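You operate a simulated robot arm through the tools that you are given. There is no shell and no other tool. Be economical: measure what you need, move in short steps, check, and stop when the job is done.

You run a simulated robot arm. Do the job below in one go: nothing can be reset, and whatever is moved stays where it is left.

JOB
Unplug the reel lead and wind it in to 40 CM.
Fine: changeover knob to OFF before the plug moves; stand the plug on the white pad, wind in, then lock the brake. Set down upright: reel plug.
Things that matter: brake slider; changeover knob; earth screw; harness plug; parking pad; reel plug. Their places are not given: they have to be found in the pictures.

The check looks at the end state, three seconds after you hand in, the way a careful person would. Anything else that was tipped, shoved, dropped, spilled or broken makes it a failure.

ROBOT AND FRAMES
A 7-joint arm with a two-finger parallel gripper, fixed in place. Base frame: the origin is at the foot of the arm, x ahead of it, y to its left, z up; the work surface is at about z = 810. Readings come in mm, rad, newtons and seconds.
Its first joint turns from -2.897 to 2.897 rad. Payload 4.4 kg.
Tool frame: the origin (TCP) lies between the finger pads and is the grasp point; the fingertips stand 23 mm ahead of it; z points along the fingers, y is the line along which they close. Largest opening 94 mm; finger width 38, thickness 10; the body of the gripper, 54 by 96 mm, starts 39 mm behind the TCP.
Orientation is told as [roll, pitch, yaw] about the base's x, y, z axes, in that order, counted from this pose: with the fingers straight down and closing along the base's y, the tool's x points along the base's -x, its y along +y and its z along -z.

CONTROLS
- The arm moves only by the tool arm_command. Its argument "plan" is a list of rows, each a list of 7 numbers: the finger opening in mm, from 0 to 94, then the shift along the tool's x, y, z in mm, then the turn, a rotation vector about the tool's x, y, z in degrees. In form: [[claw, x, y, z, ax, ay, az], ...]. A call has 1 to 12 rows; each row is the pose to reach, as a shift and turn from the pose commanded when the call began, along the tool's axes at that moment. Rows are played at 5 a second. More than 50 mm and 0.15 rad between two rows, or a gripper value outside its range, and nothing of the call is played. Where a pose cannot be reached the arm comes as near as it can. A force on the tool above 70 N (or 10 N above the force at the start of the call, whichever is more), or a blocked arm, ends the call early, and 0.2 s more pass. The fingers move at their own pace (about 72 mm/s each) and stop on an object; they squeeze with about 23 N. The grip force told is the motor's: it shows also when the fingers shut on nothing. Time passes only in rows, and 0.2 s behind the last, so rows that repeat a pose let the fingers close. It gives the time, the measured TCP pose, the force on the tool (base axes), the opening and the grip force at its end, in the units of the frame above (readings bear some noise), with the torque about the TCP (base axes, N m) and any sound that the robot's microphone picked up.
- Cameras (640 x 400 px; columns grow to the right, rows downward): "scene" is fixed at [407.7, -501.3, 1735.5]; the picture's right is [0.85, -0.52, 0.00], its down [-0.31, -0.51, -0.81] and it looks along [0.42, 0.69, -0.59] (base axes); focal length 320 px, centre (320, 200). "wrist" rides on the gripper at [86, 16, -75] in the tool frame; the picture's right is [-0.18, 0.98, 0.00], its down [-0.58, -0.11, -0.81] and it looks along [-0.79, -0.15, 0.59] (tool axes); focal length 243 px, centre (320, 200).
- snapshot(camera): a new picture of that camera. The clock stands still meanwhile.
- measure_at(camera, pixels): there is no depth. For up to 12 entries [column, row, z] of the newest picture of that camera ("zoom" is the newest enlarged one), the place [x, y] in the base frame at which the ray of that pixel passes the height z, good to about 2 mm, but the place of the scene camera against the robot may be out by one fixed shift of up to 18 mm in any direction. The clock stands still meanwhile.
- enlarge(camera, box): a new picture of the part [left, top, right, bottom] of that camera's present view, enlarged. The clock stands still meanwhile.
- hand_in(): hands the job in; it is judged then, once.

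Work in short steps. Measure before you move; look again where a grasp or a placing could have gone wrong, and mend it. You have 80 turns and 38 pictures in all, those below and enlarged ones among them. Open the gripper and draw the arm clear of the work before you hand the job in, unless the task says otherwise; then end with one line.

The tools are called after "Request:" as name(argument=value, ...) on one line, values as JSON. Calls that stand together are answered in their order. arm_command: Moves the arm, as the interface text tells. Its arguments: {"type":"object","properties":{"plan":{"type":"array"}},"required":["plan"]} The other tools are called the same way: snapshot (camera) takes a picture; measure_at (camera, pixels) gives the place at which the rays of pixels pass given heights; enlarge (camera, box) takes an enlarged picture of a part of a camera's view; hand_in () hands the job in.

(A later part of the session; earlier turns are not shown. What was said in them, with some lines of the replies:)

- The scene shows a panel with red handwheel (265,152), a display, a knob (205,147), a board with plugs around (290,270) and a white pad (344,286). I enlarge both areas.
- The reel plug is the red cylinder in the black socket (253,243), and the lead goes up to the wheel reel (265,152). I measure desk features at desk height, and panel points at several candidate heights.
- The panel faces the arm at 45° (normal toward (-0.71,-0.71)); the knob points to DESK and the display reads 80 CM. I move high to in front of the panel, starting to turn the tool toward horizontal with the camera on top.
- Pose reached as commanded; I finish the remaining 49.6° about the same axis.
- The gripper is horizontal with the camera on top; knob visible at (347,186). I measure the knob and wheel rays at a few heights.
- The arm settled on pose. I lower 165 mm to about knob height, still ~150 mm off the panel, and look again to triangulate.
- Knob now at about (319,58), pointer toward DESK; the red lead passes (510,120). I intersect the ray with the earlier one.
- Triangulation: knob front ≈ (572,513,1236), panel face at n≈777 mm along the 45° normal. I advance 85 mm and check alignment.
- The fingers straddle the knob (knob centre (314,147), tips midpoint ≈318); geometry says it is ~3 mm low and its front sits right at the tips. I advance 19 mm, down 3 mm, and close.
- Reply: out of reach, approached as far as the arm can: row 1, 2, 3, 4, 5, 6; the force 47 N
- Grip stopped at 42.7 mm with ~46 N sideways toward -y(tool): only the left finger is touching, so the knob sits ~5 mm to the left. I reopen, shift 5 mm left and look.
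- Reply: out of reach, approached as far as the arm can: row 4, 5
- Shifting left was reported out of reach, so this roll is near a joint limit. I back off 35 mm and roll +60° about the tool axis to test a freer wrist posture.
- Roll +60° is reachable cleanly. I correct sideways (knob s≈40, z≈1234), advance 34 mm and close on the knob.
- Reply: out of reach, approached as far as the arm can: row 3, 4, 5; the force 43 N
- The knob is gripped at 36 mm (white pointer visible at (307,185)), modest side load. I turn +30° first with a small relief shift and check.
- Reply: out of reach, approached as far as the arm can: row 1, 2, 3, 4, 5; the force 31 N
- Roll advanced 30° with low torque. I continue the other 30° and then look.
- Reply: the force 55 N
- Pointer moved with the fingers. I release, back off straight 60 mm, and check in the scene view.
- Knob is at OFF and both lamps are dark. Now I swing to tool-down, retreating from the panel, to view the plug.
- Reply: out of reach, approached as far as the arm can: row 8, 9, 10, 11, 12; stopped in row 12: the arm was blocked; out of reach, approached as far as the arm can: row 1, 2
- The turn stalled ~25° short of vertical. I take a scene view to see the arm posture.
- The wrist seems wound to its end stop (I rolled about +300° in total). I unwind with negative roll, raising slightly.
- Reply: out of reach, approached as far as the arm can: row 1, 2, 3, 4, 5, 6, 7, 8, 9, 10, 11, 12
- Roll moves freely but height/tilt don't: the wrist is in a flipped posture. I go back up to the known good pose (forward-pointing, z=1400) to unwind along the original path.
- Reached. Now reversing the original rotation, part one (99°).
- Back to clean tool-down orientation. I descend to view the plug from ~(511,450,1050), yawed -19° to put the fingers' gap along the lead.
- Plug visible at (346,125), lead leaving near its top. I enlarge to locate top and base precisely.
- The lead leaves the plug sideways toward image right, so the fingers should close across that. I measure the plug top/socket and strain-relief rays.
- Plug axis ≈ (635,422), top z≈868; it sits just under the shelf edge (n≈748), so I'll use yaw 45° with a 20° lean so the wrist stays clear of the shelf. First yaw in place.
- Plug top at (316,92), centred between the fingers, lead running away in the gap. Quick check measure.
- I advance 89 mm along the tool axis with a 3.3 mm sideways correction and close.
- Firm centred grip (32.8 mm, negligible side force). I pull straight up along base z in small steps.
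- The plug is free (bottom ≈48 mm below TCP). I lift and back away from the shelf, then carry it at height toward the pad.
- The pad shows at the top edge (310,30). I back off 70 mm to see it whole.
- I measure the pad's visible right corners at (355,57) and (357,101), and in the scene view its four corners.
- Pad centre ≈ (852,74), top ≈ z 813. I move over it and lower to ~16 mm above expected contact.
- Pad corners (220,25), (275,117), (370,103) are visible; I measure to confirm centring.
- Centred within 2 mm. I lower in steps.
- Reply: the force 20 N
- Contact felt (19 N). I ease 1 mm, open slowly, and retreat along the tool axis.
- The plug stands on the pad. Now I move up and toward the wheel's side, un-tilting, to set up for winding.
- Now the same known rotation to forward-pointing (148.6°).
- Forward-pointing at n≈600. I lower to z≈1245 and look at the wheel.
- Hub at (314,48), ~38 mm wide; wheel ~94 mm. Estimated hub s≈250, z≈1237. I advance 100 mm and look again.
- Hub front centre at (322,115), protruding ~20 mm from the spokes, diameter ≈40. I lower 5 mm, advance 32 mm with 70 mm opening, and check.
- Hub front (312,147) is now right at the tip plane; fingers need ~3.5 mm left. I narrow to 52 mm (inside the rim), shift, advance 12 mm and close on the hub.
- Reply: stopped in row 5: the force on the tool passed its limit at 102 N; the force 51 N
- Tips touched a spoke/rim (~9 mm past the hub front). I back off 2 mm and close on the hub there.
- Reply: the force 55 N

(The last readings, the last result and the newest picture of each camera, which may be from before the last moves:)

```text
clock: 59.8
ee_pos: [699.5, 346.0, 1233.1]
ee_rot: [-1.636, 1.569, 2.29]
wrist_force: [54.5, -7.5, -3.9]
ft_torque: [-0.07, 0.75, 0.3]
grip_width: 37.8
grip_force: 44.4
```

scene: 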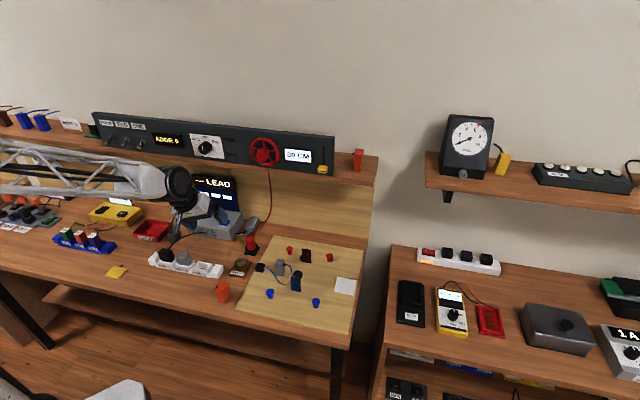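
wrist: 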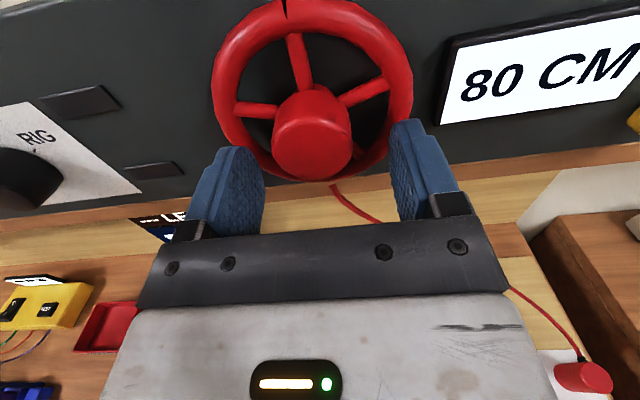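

Hub gripped at 37.8 mm with some side load; I relieve 2 mm to the right and try +48° of roll, then read the display.

Request:
arm_command(plan=[[20, 0, 2, 0, 0, 0, 0], [20, 0, 2, 0, 0, 0, 8], [20, 0, 2, 0, 0, 0, 16], [20, 0, 2, 0, 0, 0, 24], [20, 0, 2, 0, 0, 0, 32], [20, 0, 2, 0, 0, 0, 40], [20, 0, 2, 0, 0, 0, 48]])

Request:
enlarge(camera="scene", box=[200, 120, 360, 300])

```text
clock: 60.8
ee_pos: [696.8, 349.8, 1233.7]
ee_rot: [-1.578, 1.187, 2.357]
wrist_force: [-25.3, 13.0, 2.4]
ft_torque: [-0.69, 0.28, -0.43]
grip_width: 37.9
grip_force: 44.9
stopped in row 4: the force on the tool passed its limit at 77 N (the readings are from after the stop); the commanded pose is now the measured one
```

```text
2.22 times, centred on (280, 210) of scene
```

zoom: 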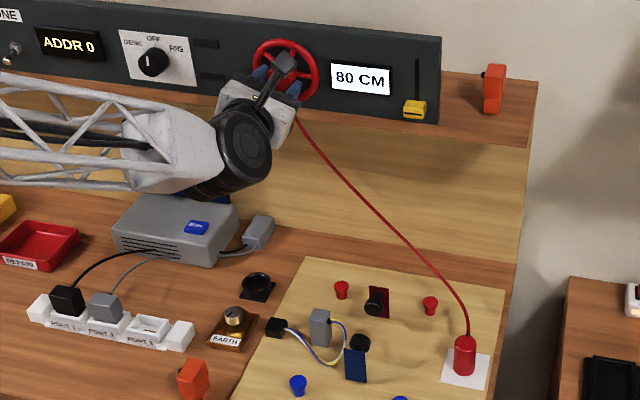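

Stopped at +22° with the display still 80. I look with the wrist camera to see whether the wheel turned with the fingers.

Request:
snapshot(camera="wrist")

```text
6 pictures are left
```

wrist: 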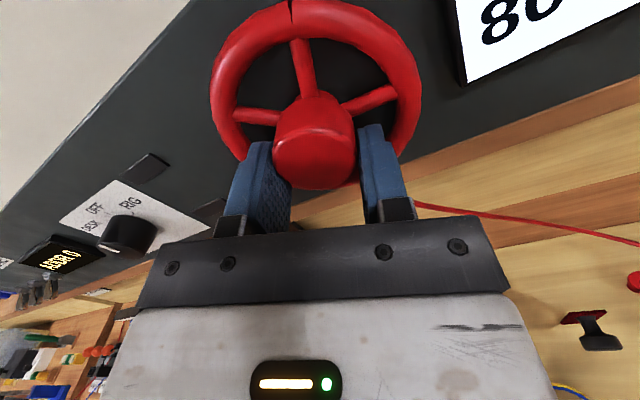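

The wheel did turn with the fingers, but consistency of both grips shows the hub centre is ~11 mm higher (z≈1245, s≈250): I was gripping off-axis. I open slightly, recentre +12 mm along tool x, back 3 mm, regrip.

Request:
arm_command(plan=[[47, 0, 0, -3, 0, 0, 0], [47, 0, 0, -3, 0, 0, 0], [47, 6, 0, -3, 0, 0, 0], [47, 12.2, 0, -3, 0, 0, 0], [47, 12.2, 0, -3, 0, 0, 0], [20, 12.2, 0, -3, 0, 0, 0], [20, 12.2, 0, -3, 0, 0, 0], [20, 12.2, 0, -3, 0, 0, 0]])

```text
clock: 62.6
ee_pos: [698.1, 344.3, 1245.6]
ee_rot: [-1.579, 1.187, 2.357]
wrist_force: [-17.3, 14.8, 7.3]
ft_torque: [-0.14, 0.17, -0.25]
grip_width: 37.7
grip_force: 44.9
```

Regripped with low load. Turn +80°.

Request:
arm_command(plan=[[20, 0, -0.7, 0, 0, 0, 8], [20, 0, -0.7, 0, 0, 0, 16], [20, 0, -0.7, 0, 0, 0, 24], [20, 0, -0.7, 0, 0, 0, 32], [20, 0, -0.7, 0, 0, 0, 40], [20, 0, -0.7, 0, 0, 0, 48], [20, 0, -0.7, 0, 0, 0, 56], [20, 0, -0.7, 0, 0, 0, 64], [20, 0, -0.7, 0, 0, 0, 72], [20, 0, -0.7, 0, 0, 0, 80]])

Request:
enlarge(camera="scene", box=[200, 120, 360, 220])

```text
clock: 64.8
ee_pos: [699.1, 344.3, 1244.2]
ee_rot: [-1.573, -0.215, 2.362]
wrist_force: [7.0, 2.1, 0.7]
ft_torque: [0.03, -0.03, 0.74]
grip_width: 37.9
grip_force: 44.8
```

```text
4.00 times, centred on (280, 170) of scene
```

zoom: 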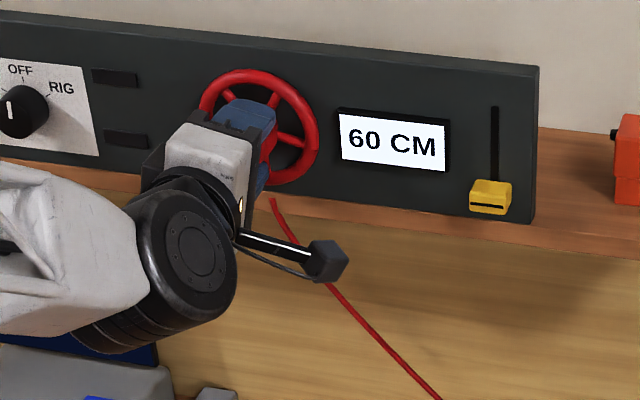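

Display now 60 CM: positive is winding in, ~100° per 20 cm. Continue +48°.

Request:
arm_command(plan=[[20, 0, 0, 0, 0, 0, 8], [20, 0, 0, 0, 0, 0, 16], [20, 0, 0, 0, 0, 0, 24], [20, 0, 0, 0, 0, 0, 32], [20, 0, 0, 0, 0, 0, 40], [20, 0, 0, 0, 0, 0, 48]])

```text
clock: 66.2
ee_pos: [673.7, 339.1, 1259.2]
ee_rot: [-1.63, -0.974, 2.416]
wrist_force: [-14.0, -2.1, 14.1]
ft_torque: [-0.6, 0.62, -0.5]
grip_width: 17.5
grip_force: 0.1
out of reach, approached as far as the arm can: row 6
```

At the wrist limit the arm jumped back and slipped off the hub. I open, back off 25 mm, and roll back.

Request:
arm_command(plan=[[60, 0, 0, -25, 0, 0, 0], [60, 0, 0, -25, 0, 0, -8], [60, 0, 0, -25, 0, 0, -16], [60, 0, 0, -25, 0, 0, -24], [60, 0, 0, -25, 0, 0, -32], [60, 0, 0, -25, 0, 0, -40], [60, 0, 0, -25, 0, 0, -48], [60, 0, 0, -25, 0, 0, -56], [60, 0, 0, -25, 0, 0, -64], [60, 0, 0, -25, 0, 0, -72], [60, 0, 0, -25, 0, 0, -80], [60, 0, 0, -25, 0, 0, -80]])

Request:
enlarge(camera="scene", box=[200, 120, 360, 220])

```text
clock: 68.8
ee_pos: [665.8, 324.0, 1239.3]
ee_rot: [-1.575, 0.414, 2.359]
wrist_force: [-0.6, 0.7, -0.2]
ft_torque: [0.01, 0.03, -0.03]
grip_width: 60.0
grip_force: 0.1
```

```text
4.00 times, centred on (280, 170) of scene
```

zoom: 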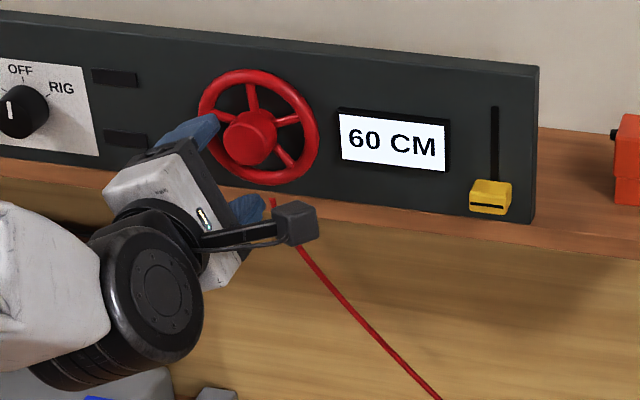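

Display still 60 (wheel free of the hand). I roll back further to ~4°, centring on the hub axis (s=250, z=1245).

Request:
arm_command(plan=[[60, 3, -0.5, 0, 0, 0, -8], [60, 6, -1, 0, 0, 0, -16], [60, 9.9, -1.9, 0, 0, 0, -24], [60, 9.9, -1.9, 0, 0, 0, -32], [60, 9.9, -1.9, 0, 0, 0, -40], [60, 9.9, -1.9, 0, 0, 0, -48], [60, 9.9, -1.9, 0, 0, 0, -56], [60, 9.9, -1.9, 0, 0, 0, -62], [52, 9.9, -1.9, 0, 0, 0, -62], [52, 9.9, -1.9, 0, 0, 0, -62]])

```text
clock: 71.0
ee_pos: [673.0, 318.7, 1245.3]
ee_rot: [-1.614, 1.495, 2.318]
wrist_force: [-0.5, 0.8, -0.3]
ft_torque: [-0.04, 0.02, 0.06]
grip_width: 52.0
grip_force: 0.1
```

Aligned (s=250.5, z=1245). Advance 35 mm and close on the hub.

Request:
arm_command(plan=[[50, 0, 0, 15, 0, 0, 0], [50, 0, 0, 28, 0, 0, 0], [50, 0, 0, 35, 0, 0, 0], [50, 0, 0, 35, 0, 0, 0], [20, 0, 0, 35, 0, 0, 0], [20, 0, 0, 35, 0, 0, 0], [20, 0, 0, 35, 0, 0, 0]])

```text
clock: 72.6
ee_pos: [695.6, 343.0, 1244.7]
ee_rot: [-1.619, 1.493, 2.314]
wrist_force: [-2.7, 8.4, 2.3]
ft_torque: [0.02, -0.02, -0.46]
grip_width: 37.7
grip_force: 44.6
```

Good centred grip. Turn +72° and read the display.

Request:
arm_command(plan=[[20, 0, 0, 0, 0, 0, 8], [20, 0, 0, 0, 0, 0, 16], [20, 0, 0, 0, 0, 0, 24], [20, 0, 0, 0, 0, 0, 32], [20, 0, 0, 0, 0, 0, 40], [20, 0, 0, 0, 0, 0, 48], [20, 0, 0, 0, 0, 0, 56], [20, 0, 0, 0, 0, 0, 64], [20, 0, 0, 0, 0, 0, 72], [20, 0, 0, 0, 0, 0, 72]])

Request:
enlarge(camera="scene", box=[200, 120, 360, 220])

```text
clock: 74.8
ee_pos: [696.6, 343.8, 1245.0]
ee_rot: [-1.575, 0.239, 2.362]
wrist_force: [5.4, 6.0, 10.0]
ft_torque: [-0.46, 0.43, -0.36]
grip_width: 37.7
grip_force: 45.1
```

```text
4.00 times, centred on (280, 170) of scene
```

zoom: 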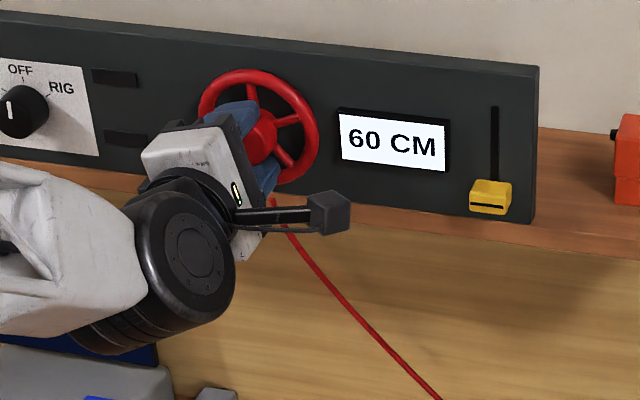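

Still 60; spoke pattern repeats each 72°, so total turn is ~215° (first 22+80, ~40 partial, 72). This fits ~one full turn per 40 cm with 20 cm display steps. I continue +58° within the wrist limit, then will regrip.

Request:
arm_command(plan=[[20, 0, 0, 0, 0, 0, 8], [20, 0, 0, 0, 0, 0, 16], [20, 0, 0, 0, 0, 0, 24], [20, 0, 0, 0, 0, 0, 32], [20, 0, 0, 0, 0, 0, 40], [20, 0, 0, 0, 0, 0, 48], [20, 0, 0, 0, 0, 0, 58], [20, 0, 0, 0, 0, 0, 58]])

```text
refused: row 7 steps farther than a row can; nothing moved
```

The last step was too big; I split it.

Request:
arm_command(plan=[[20, 0, 0, 0, 0, 0, 8], [20, 0, 0, 0, 0, 0, 16], [20, 0, 0, 0, 0, 0, 24], [20, 0, 0, 0, 0, 0, 32], [20, 0, 0, 0, 0, 0, 40], [20, 0, 0, 0, 0, 0, 48], [20, 0, 0, 0, 0, 0, 56], [20, 0, 0, 0, 0, 0, 56]])

```text
clock: 76.6
ee_pos: [698.3, 343.3, 1244.2]
ee_rot: [-1.576, -0.742, 2.365]
wrist_force: [-5.6, 3.2, 6.0]
ft_torque: [0.4, -0.42, 0.12]
grip_width: 37.4
grip_force: 44.7
```

Clean. Now release, back off 35 mm and roll back in two calls.

Request:
arm_command(plan=[[52, 0, 0, 0, 0, 0, 0], [52, 0, 0, -15, 0, 0, 0], [52, 0, 0, -35, 0, 0, 0], [52, 0, 0, -35, 0, 0, -8], [52, 0, 0, -35, 0, 0, -16], [52, 0, 0, -35, 0, 0, -24], [52, 0, 0, -35, 0, 0, -32], [52, 0, 0, -35, 0, 0, -40], [52, 0, 0, -35, 0, 0, -48], [52, 0, 0, -35, 0, 0, -56], [52, 0, 0, -35, 0, 0, -64], [52, 0, 0, -35, 0, 0, -72]])

Request:
arm_command(plan=[[52, 0, 0, 0, 0, 0, -8], [52, 0, 0, 0, 0, 0, -16], [52, 0, 0, 0, 0, 0, -24], [52, 0, 0, 0, 0, 0, -32], [52, 0, 0, 0, 0, 0, -40], [52, 0, 0, 0, 0, 0, -48], [52, 0, 0, 0, 0, 0, -56], [52, 0, 0, 0, 0, 0, -56]])

```text
clock: 79.2
ee_pos: [670.8, 318.8, 1245.1]
ee_rot: [-1.575, 0.519, 2.36]
wrist_force: [0.4, 0.5, -0.1]
ft_torque: [0.0, 0.0, -0.04]
grip_width: 52.0
grip_force: 0.1
```

```text
clock: 81.0
ee_pos: [672.1, 319.1, 1243.2]
ee_rot: [-1.612, 1.495, 2.32]
wrist_force: [-0.4, -0.3, -0.3]
ft_torque: [-0.04, -0.01, -0.01]
grip_width: 52.2
grip_force: 0.0
```

Advance and regrip.

Request:
arm_command(plan=[[50, 1.8, 0.5, 15, 0, 0, 0], [50, 1.8, 0.5, 28, 0, 0, 0], [50, 1.8, 0.5, 34, 0, 0, 0], [50, 1.8, 0.5, 34, 0, 0, 0], [20, 1.8, 0.5, 34, 0, 0, 0], [20, 1.8, 0.5, 34, 0, 0, 0], [20, 1.8, 0.5, 34, 0, 0, 0]])

Request:
arm_command(plan=[[20, 0, 0, 0, 0, 0, 8], [20, 0, 0, 0, 0, 0, 16], [20, 0, 0, 0, 0, 0, 24], [20, 0, 0, 0, 0, 0, 32], [20, 0, 0, 0, 0, 0, 40], [20, 0, 0, 0, 0, 0, 48], [20, 0, 0, 0, 0, 0, 56], [20, 0, 0, 0, 0, 0, 64], [20, 0, 0, 0, 0, 0, 72], [20, 0, 0, 0, 0, 0, 80], [20, 0, 0, 0, 0, 0, 86], [20, 0, 0, 0, 0, 0, 86]])

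Request:
enlarge(camera="scene", box=[200, 120, 360, 220])

```text
clock: 82.6
ee_pos: [697.8, 342.4, 1247.6]
ee_rot: [-1.623, 1.495, 2.31]
wrist_force: [-10.2, 11.9, 2.2]
ft_torque: [0.19, -0.14, -0.09]
grip_width: 37.6
grip_force: 45.2
```

```text
clock: 85.2
ee_pos: [696.4, 342.9, 1244.1]
ee_rot: [-1.573, -0.008, 2.36]
wrist_force: [-2.9, -41.6, -28.6]
ft_torque: [-0.88, 0.77, -0.88]
grip_width: 37.2
grip_force: 45.2
```

```text
4.00 times, centred on (280, 170) of scene
```

zoom: 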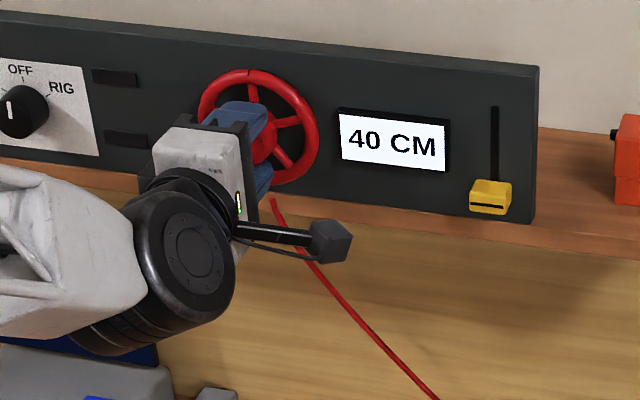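

Display reads 40 CM and the notch is back at the top. I release, back off and roll back to level.

Request:
arm_command(plan=[[52, 0, 0, 0, 0, 0, 0], [52, 0, 0, -15, 0, 0, 0], [52, 0, 0, -40, 0, 0, 0], [52, 0, 0, -60, 0, 0, -8], [52, 0, 0, -60, 0, 0, -16], [52, 0, 0, -60, 0, 0, -24], [52, 0, 0, -60, 0, 0, -32], [52, 0, 0, -60, 0, 0, -40], [52, 0, 0, -60, 0, 0, -48], [52, 0, 0, -60, 0, 0, -56], [52, 0, 0, -60, 0, 0, -64], [52, 0, 0, -60, 0, 0, -72]])

Request:
arm_command(plan=[[52, 0, 0, 0, 0, 0, -8], [52, 0, 0, 0, 0, 0, -14], [52, 0, 0, 0, 0, 0, -14]])

```text
clock: 87.8
ee_pos: [653.9, 300.7, 1247.4]
ee_rot: [-1.582, 1.251, 2.352]
wrist_force: [-0.3, -0.1, -0.4]
ft_torque: [0.04, -0.02, -0.01]
grip_width: 52.1
grip_force: 0.1
```

```text
clock: 88.6
ee_pos: [654.1, 299.0, 1246.5]
ee_rot: [-1.615, 1.494, 2.316]
wrist_force: [0.2, -0.3, 0.3]
ft_torque: [0.0, 0.01, 0.01]
grip_width: 51.9
grip_force: 0.1
```

Now slide right to the brake slider (s≈436, z≈1218), standing off, and look.

Request:
arm_command(plan=[[52, -3.4, 46.6, 0, 0, 0, -2], [52, -6.8, 93.3, 0, 0, 0, -4.4], [52, -10.3, 140, 0, 0, 0, -4.4], [52, -13.7, 186.6, 0, 0, 0, -4.4], [52, -13.7, 186.6, 26, 0, 0, -4.4], [52, -13.7, 186.6, 26, 0, 0, -4.4]])

Request:
snapshot(camera="wrist")

```text
clock: 90.0
ee_pos: [806.7, 189.0, 1218.7]
ee_rot: [3.133, 1.568, 0.785]
wrist_force: [0.5, 0.4, 0.4]
ft_torque: [-0.01, -0.04, 0.03]
grip_width: 51.9
grip_force: 0.0
```

```text
1 pictures are left
```

wrist: 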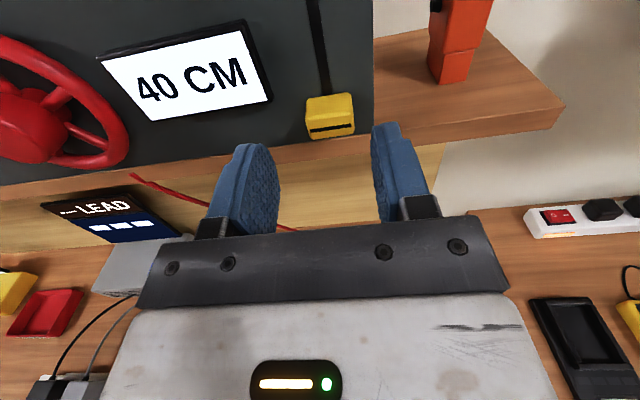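

Slider at (331,122) — about 5 mm right of my axis (s≈441.5, z≈1216), 27 mm wide; display edge leaves ~4 mm margin with a 42 mm opening. I align, advance 36 mm, close.

Request:
arm_command(plan=[[42, -2.5, 4.8, 0, 0, 0, 0], [42, -2.5, 4.8, 15, 0, 0, 0], [42, -2.5, 4.8, 28, 0, 0, 0], [42, -2.5, 4.8, 36, 0, 0, 0], [42, -2.5, 4.8, 36, 0, 0, 0], [12, -2.5, 4.8, 36, 0, 0, 0], [12, -2.5, 4.8, 36, 0, 0, 0], [12, -2.5, 4.8, 36, 0, 0, 0]])

```text
clock: 91.8
ee_pos: [834.1, 209.8, 1216.8]
ee_rot: [3.051, 1.568, 0.702]
wrist_force: [-15.3, 9.1, 1.2]
ft_torque: [-0.19, 0.44, 0.27]
grip_width: 30.0
grip_force: 45.1
```

Gripped at 30 mm. Slide straight up in steps and watch force.

Request:
arm_command(plan=[[12, 6, 0, 0, 0, 0, 0], [12, 12, 0, 0, 0, 0, 0], [12, 18, 0, 0, 0, 0, 0], [12, 24, 0, 0, 0, 0, 0], [12, 30, 0, 0, 0, 0, 0], [12, 36, 0, 0, 0, 0, 0], [12, 42, 0, 0, 0, 0, 0], [12, 42, 0, 0, 0, 0, 0]])

```text
clock: 93.6
ee_pos: [832.7, 212.1, 1258.5]
ee_rot: [3.069, 1.566, 0.72]
wrist_force: [7.0, 36.3, 2.0]
ft_torque: [0.91, -0.37, 0.19]
grip_width: 30.0
grip_force: 44.9
```

Moving freely with the slider; continue upward to the stop.

Request:
arm_command(plan=[[12, 4, 0, 0, 0, 0, 0], [12, 8, 0, 0, 0, 0, 0], [12, 12, 0, 0, 0, 0, 0], [12, 16, 0, 0, 0, 0, 0], [12, 20, 0, 0, 0, 0, 0], [12, 20, 0, 0, 0, 0, 0]])

```text
clock: 95.0
ee_pos: [833.5, 210.5, 1277.0]
ee_rot: [-2.756, 1.567, 1.177]
wrist_force: [-16.3, 26.5, -14.1]
ft_torque: [0.26, -0.13, 0.62]
grip_width: 29.8
grip_force: 44.9
```

A downward force (-14 N) appears after ~60 mm: near the top stop. Push 5 mm more to confirm.

Request:
arm_command(plan=[[12, 2.5, 0, 0, 0, 0, 0], [12, 5, 0, 0, 0, 0, 0], [12, 5, 0, 0, 0, 0, 0]])

```text
clock: 95.8
ee_pos: [832.1, 211.1, 1282.0]
ee_rot: [-2.776, 1.569, 1.157]
wrist_force: [-24.1, 22.7, -39.8]
ft_torque: [-0.47, 0.63, 0.49]
grip_width: 30.1
grip_force: 45.5
```

At the hard stop (-40 N). Relieve, open, withdraw straight back, then take the last check picture.

Request:
arm_command(plan=[[12, -2, 0, 0, 0, 0, 0], [44, -2, 0, 0, 0, 0, 0], [44, -2, 0, 0, 0, 0, 0], [44, -2, 0, -25, 0, 0, 0], [44, -2, 0, -60, 0, 0, 0], [44, -2, 0, -105, 0, 0, 0], [44, 30, -30, -130, 0, 0, 0], [44, 70, -55, -150, 0, 0, 0], [44, 110, -80, -170, 0, 0, 0], [44, 150, -100, -190, 0, 0, 0], [44, 190, -110, -200, 0, 0, 0], [44, 190, -110, -200, 0, 0, 0]])

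Request:
enlarge(camera="scene", box=[180, 120, 380, 310])

```text
refused: row 7 steps farther than a row can; nothing moved
```

```text
2.11 times, centred on (280, 215) of scene
```

zoom: 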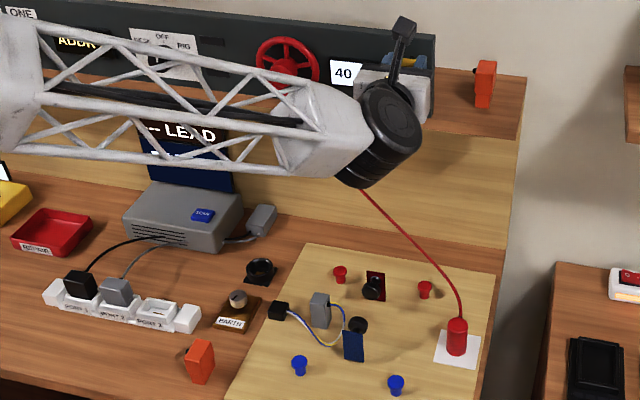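

The move was refused for step size, but the (last) picture shows the slider raised in the fingers, 40 on the display, and the plug upright on the pad. I release and withdraw with smaller steps.

Request:
arm_command(plan=[[12, -1.5, 0, 0, 0, 0, 0], [44, -1.5, 0, 0, 0, 0, 0], [44, -1.5, 0, 0, 0, 0, 0], [44, -1.5, 0, -20, 0, 0, 0], [44, -1.5, 0, -50, 0, 0, 0], [44, -1.5, 0, -85, 0, 0, 0], [44, -1.5, 0, -120, 0, 0, 0], [60, 30, -10, -140, 0, 0, 0], [60, 60, -20, -160, 0, 0, 0], [60, 95, -30, -175, 0, 0, 0], [60, 130, -40, -190, 0, 0, 0], [60, 130, -40, -190, 0, 0, 0]])

```text
clock: 98.4
ee_pos: [669.3, 103.5, 1413.8]
ee_rot: [-3.095, 1.568, 0.837]
wrist_force: [0.3, 0.4, -1.1]
ft_torque: [0.02, 0.02, 0.0]
grip_width: 60.1
grip_force: 0.1
```

The gripper is open and clear of the work, with no load on the tool, so I hand in.

Request:
hand_in()

```text
The job is handed in.
```

I finished the job and handed it in. The changeover knob went to OFF before the plug moved, the reel plug is standing upright on the white pad, the display reads 40 CM, and the brake slider is pushed up to its stop. I was out of pictures before releasing the slider, so nothing confirms it stayed up once the fingers let go. The slider has no label I could read, so I took "up" as locked because it started at the bottom.
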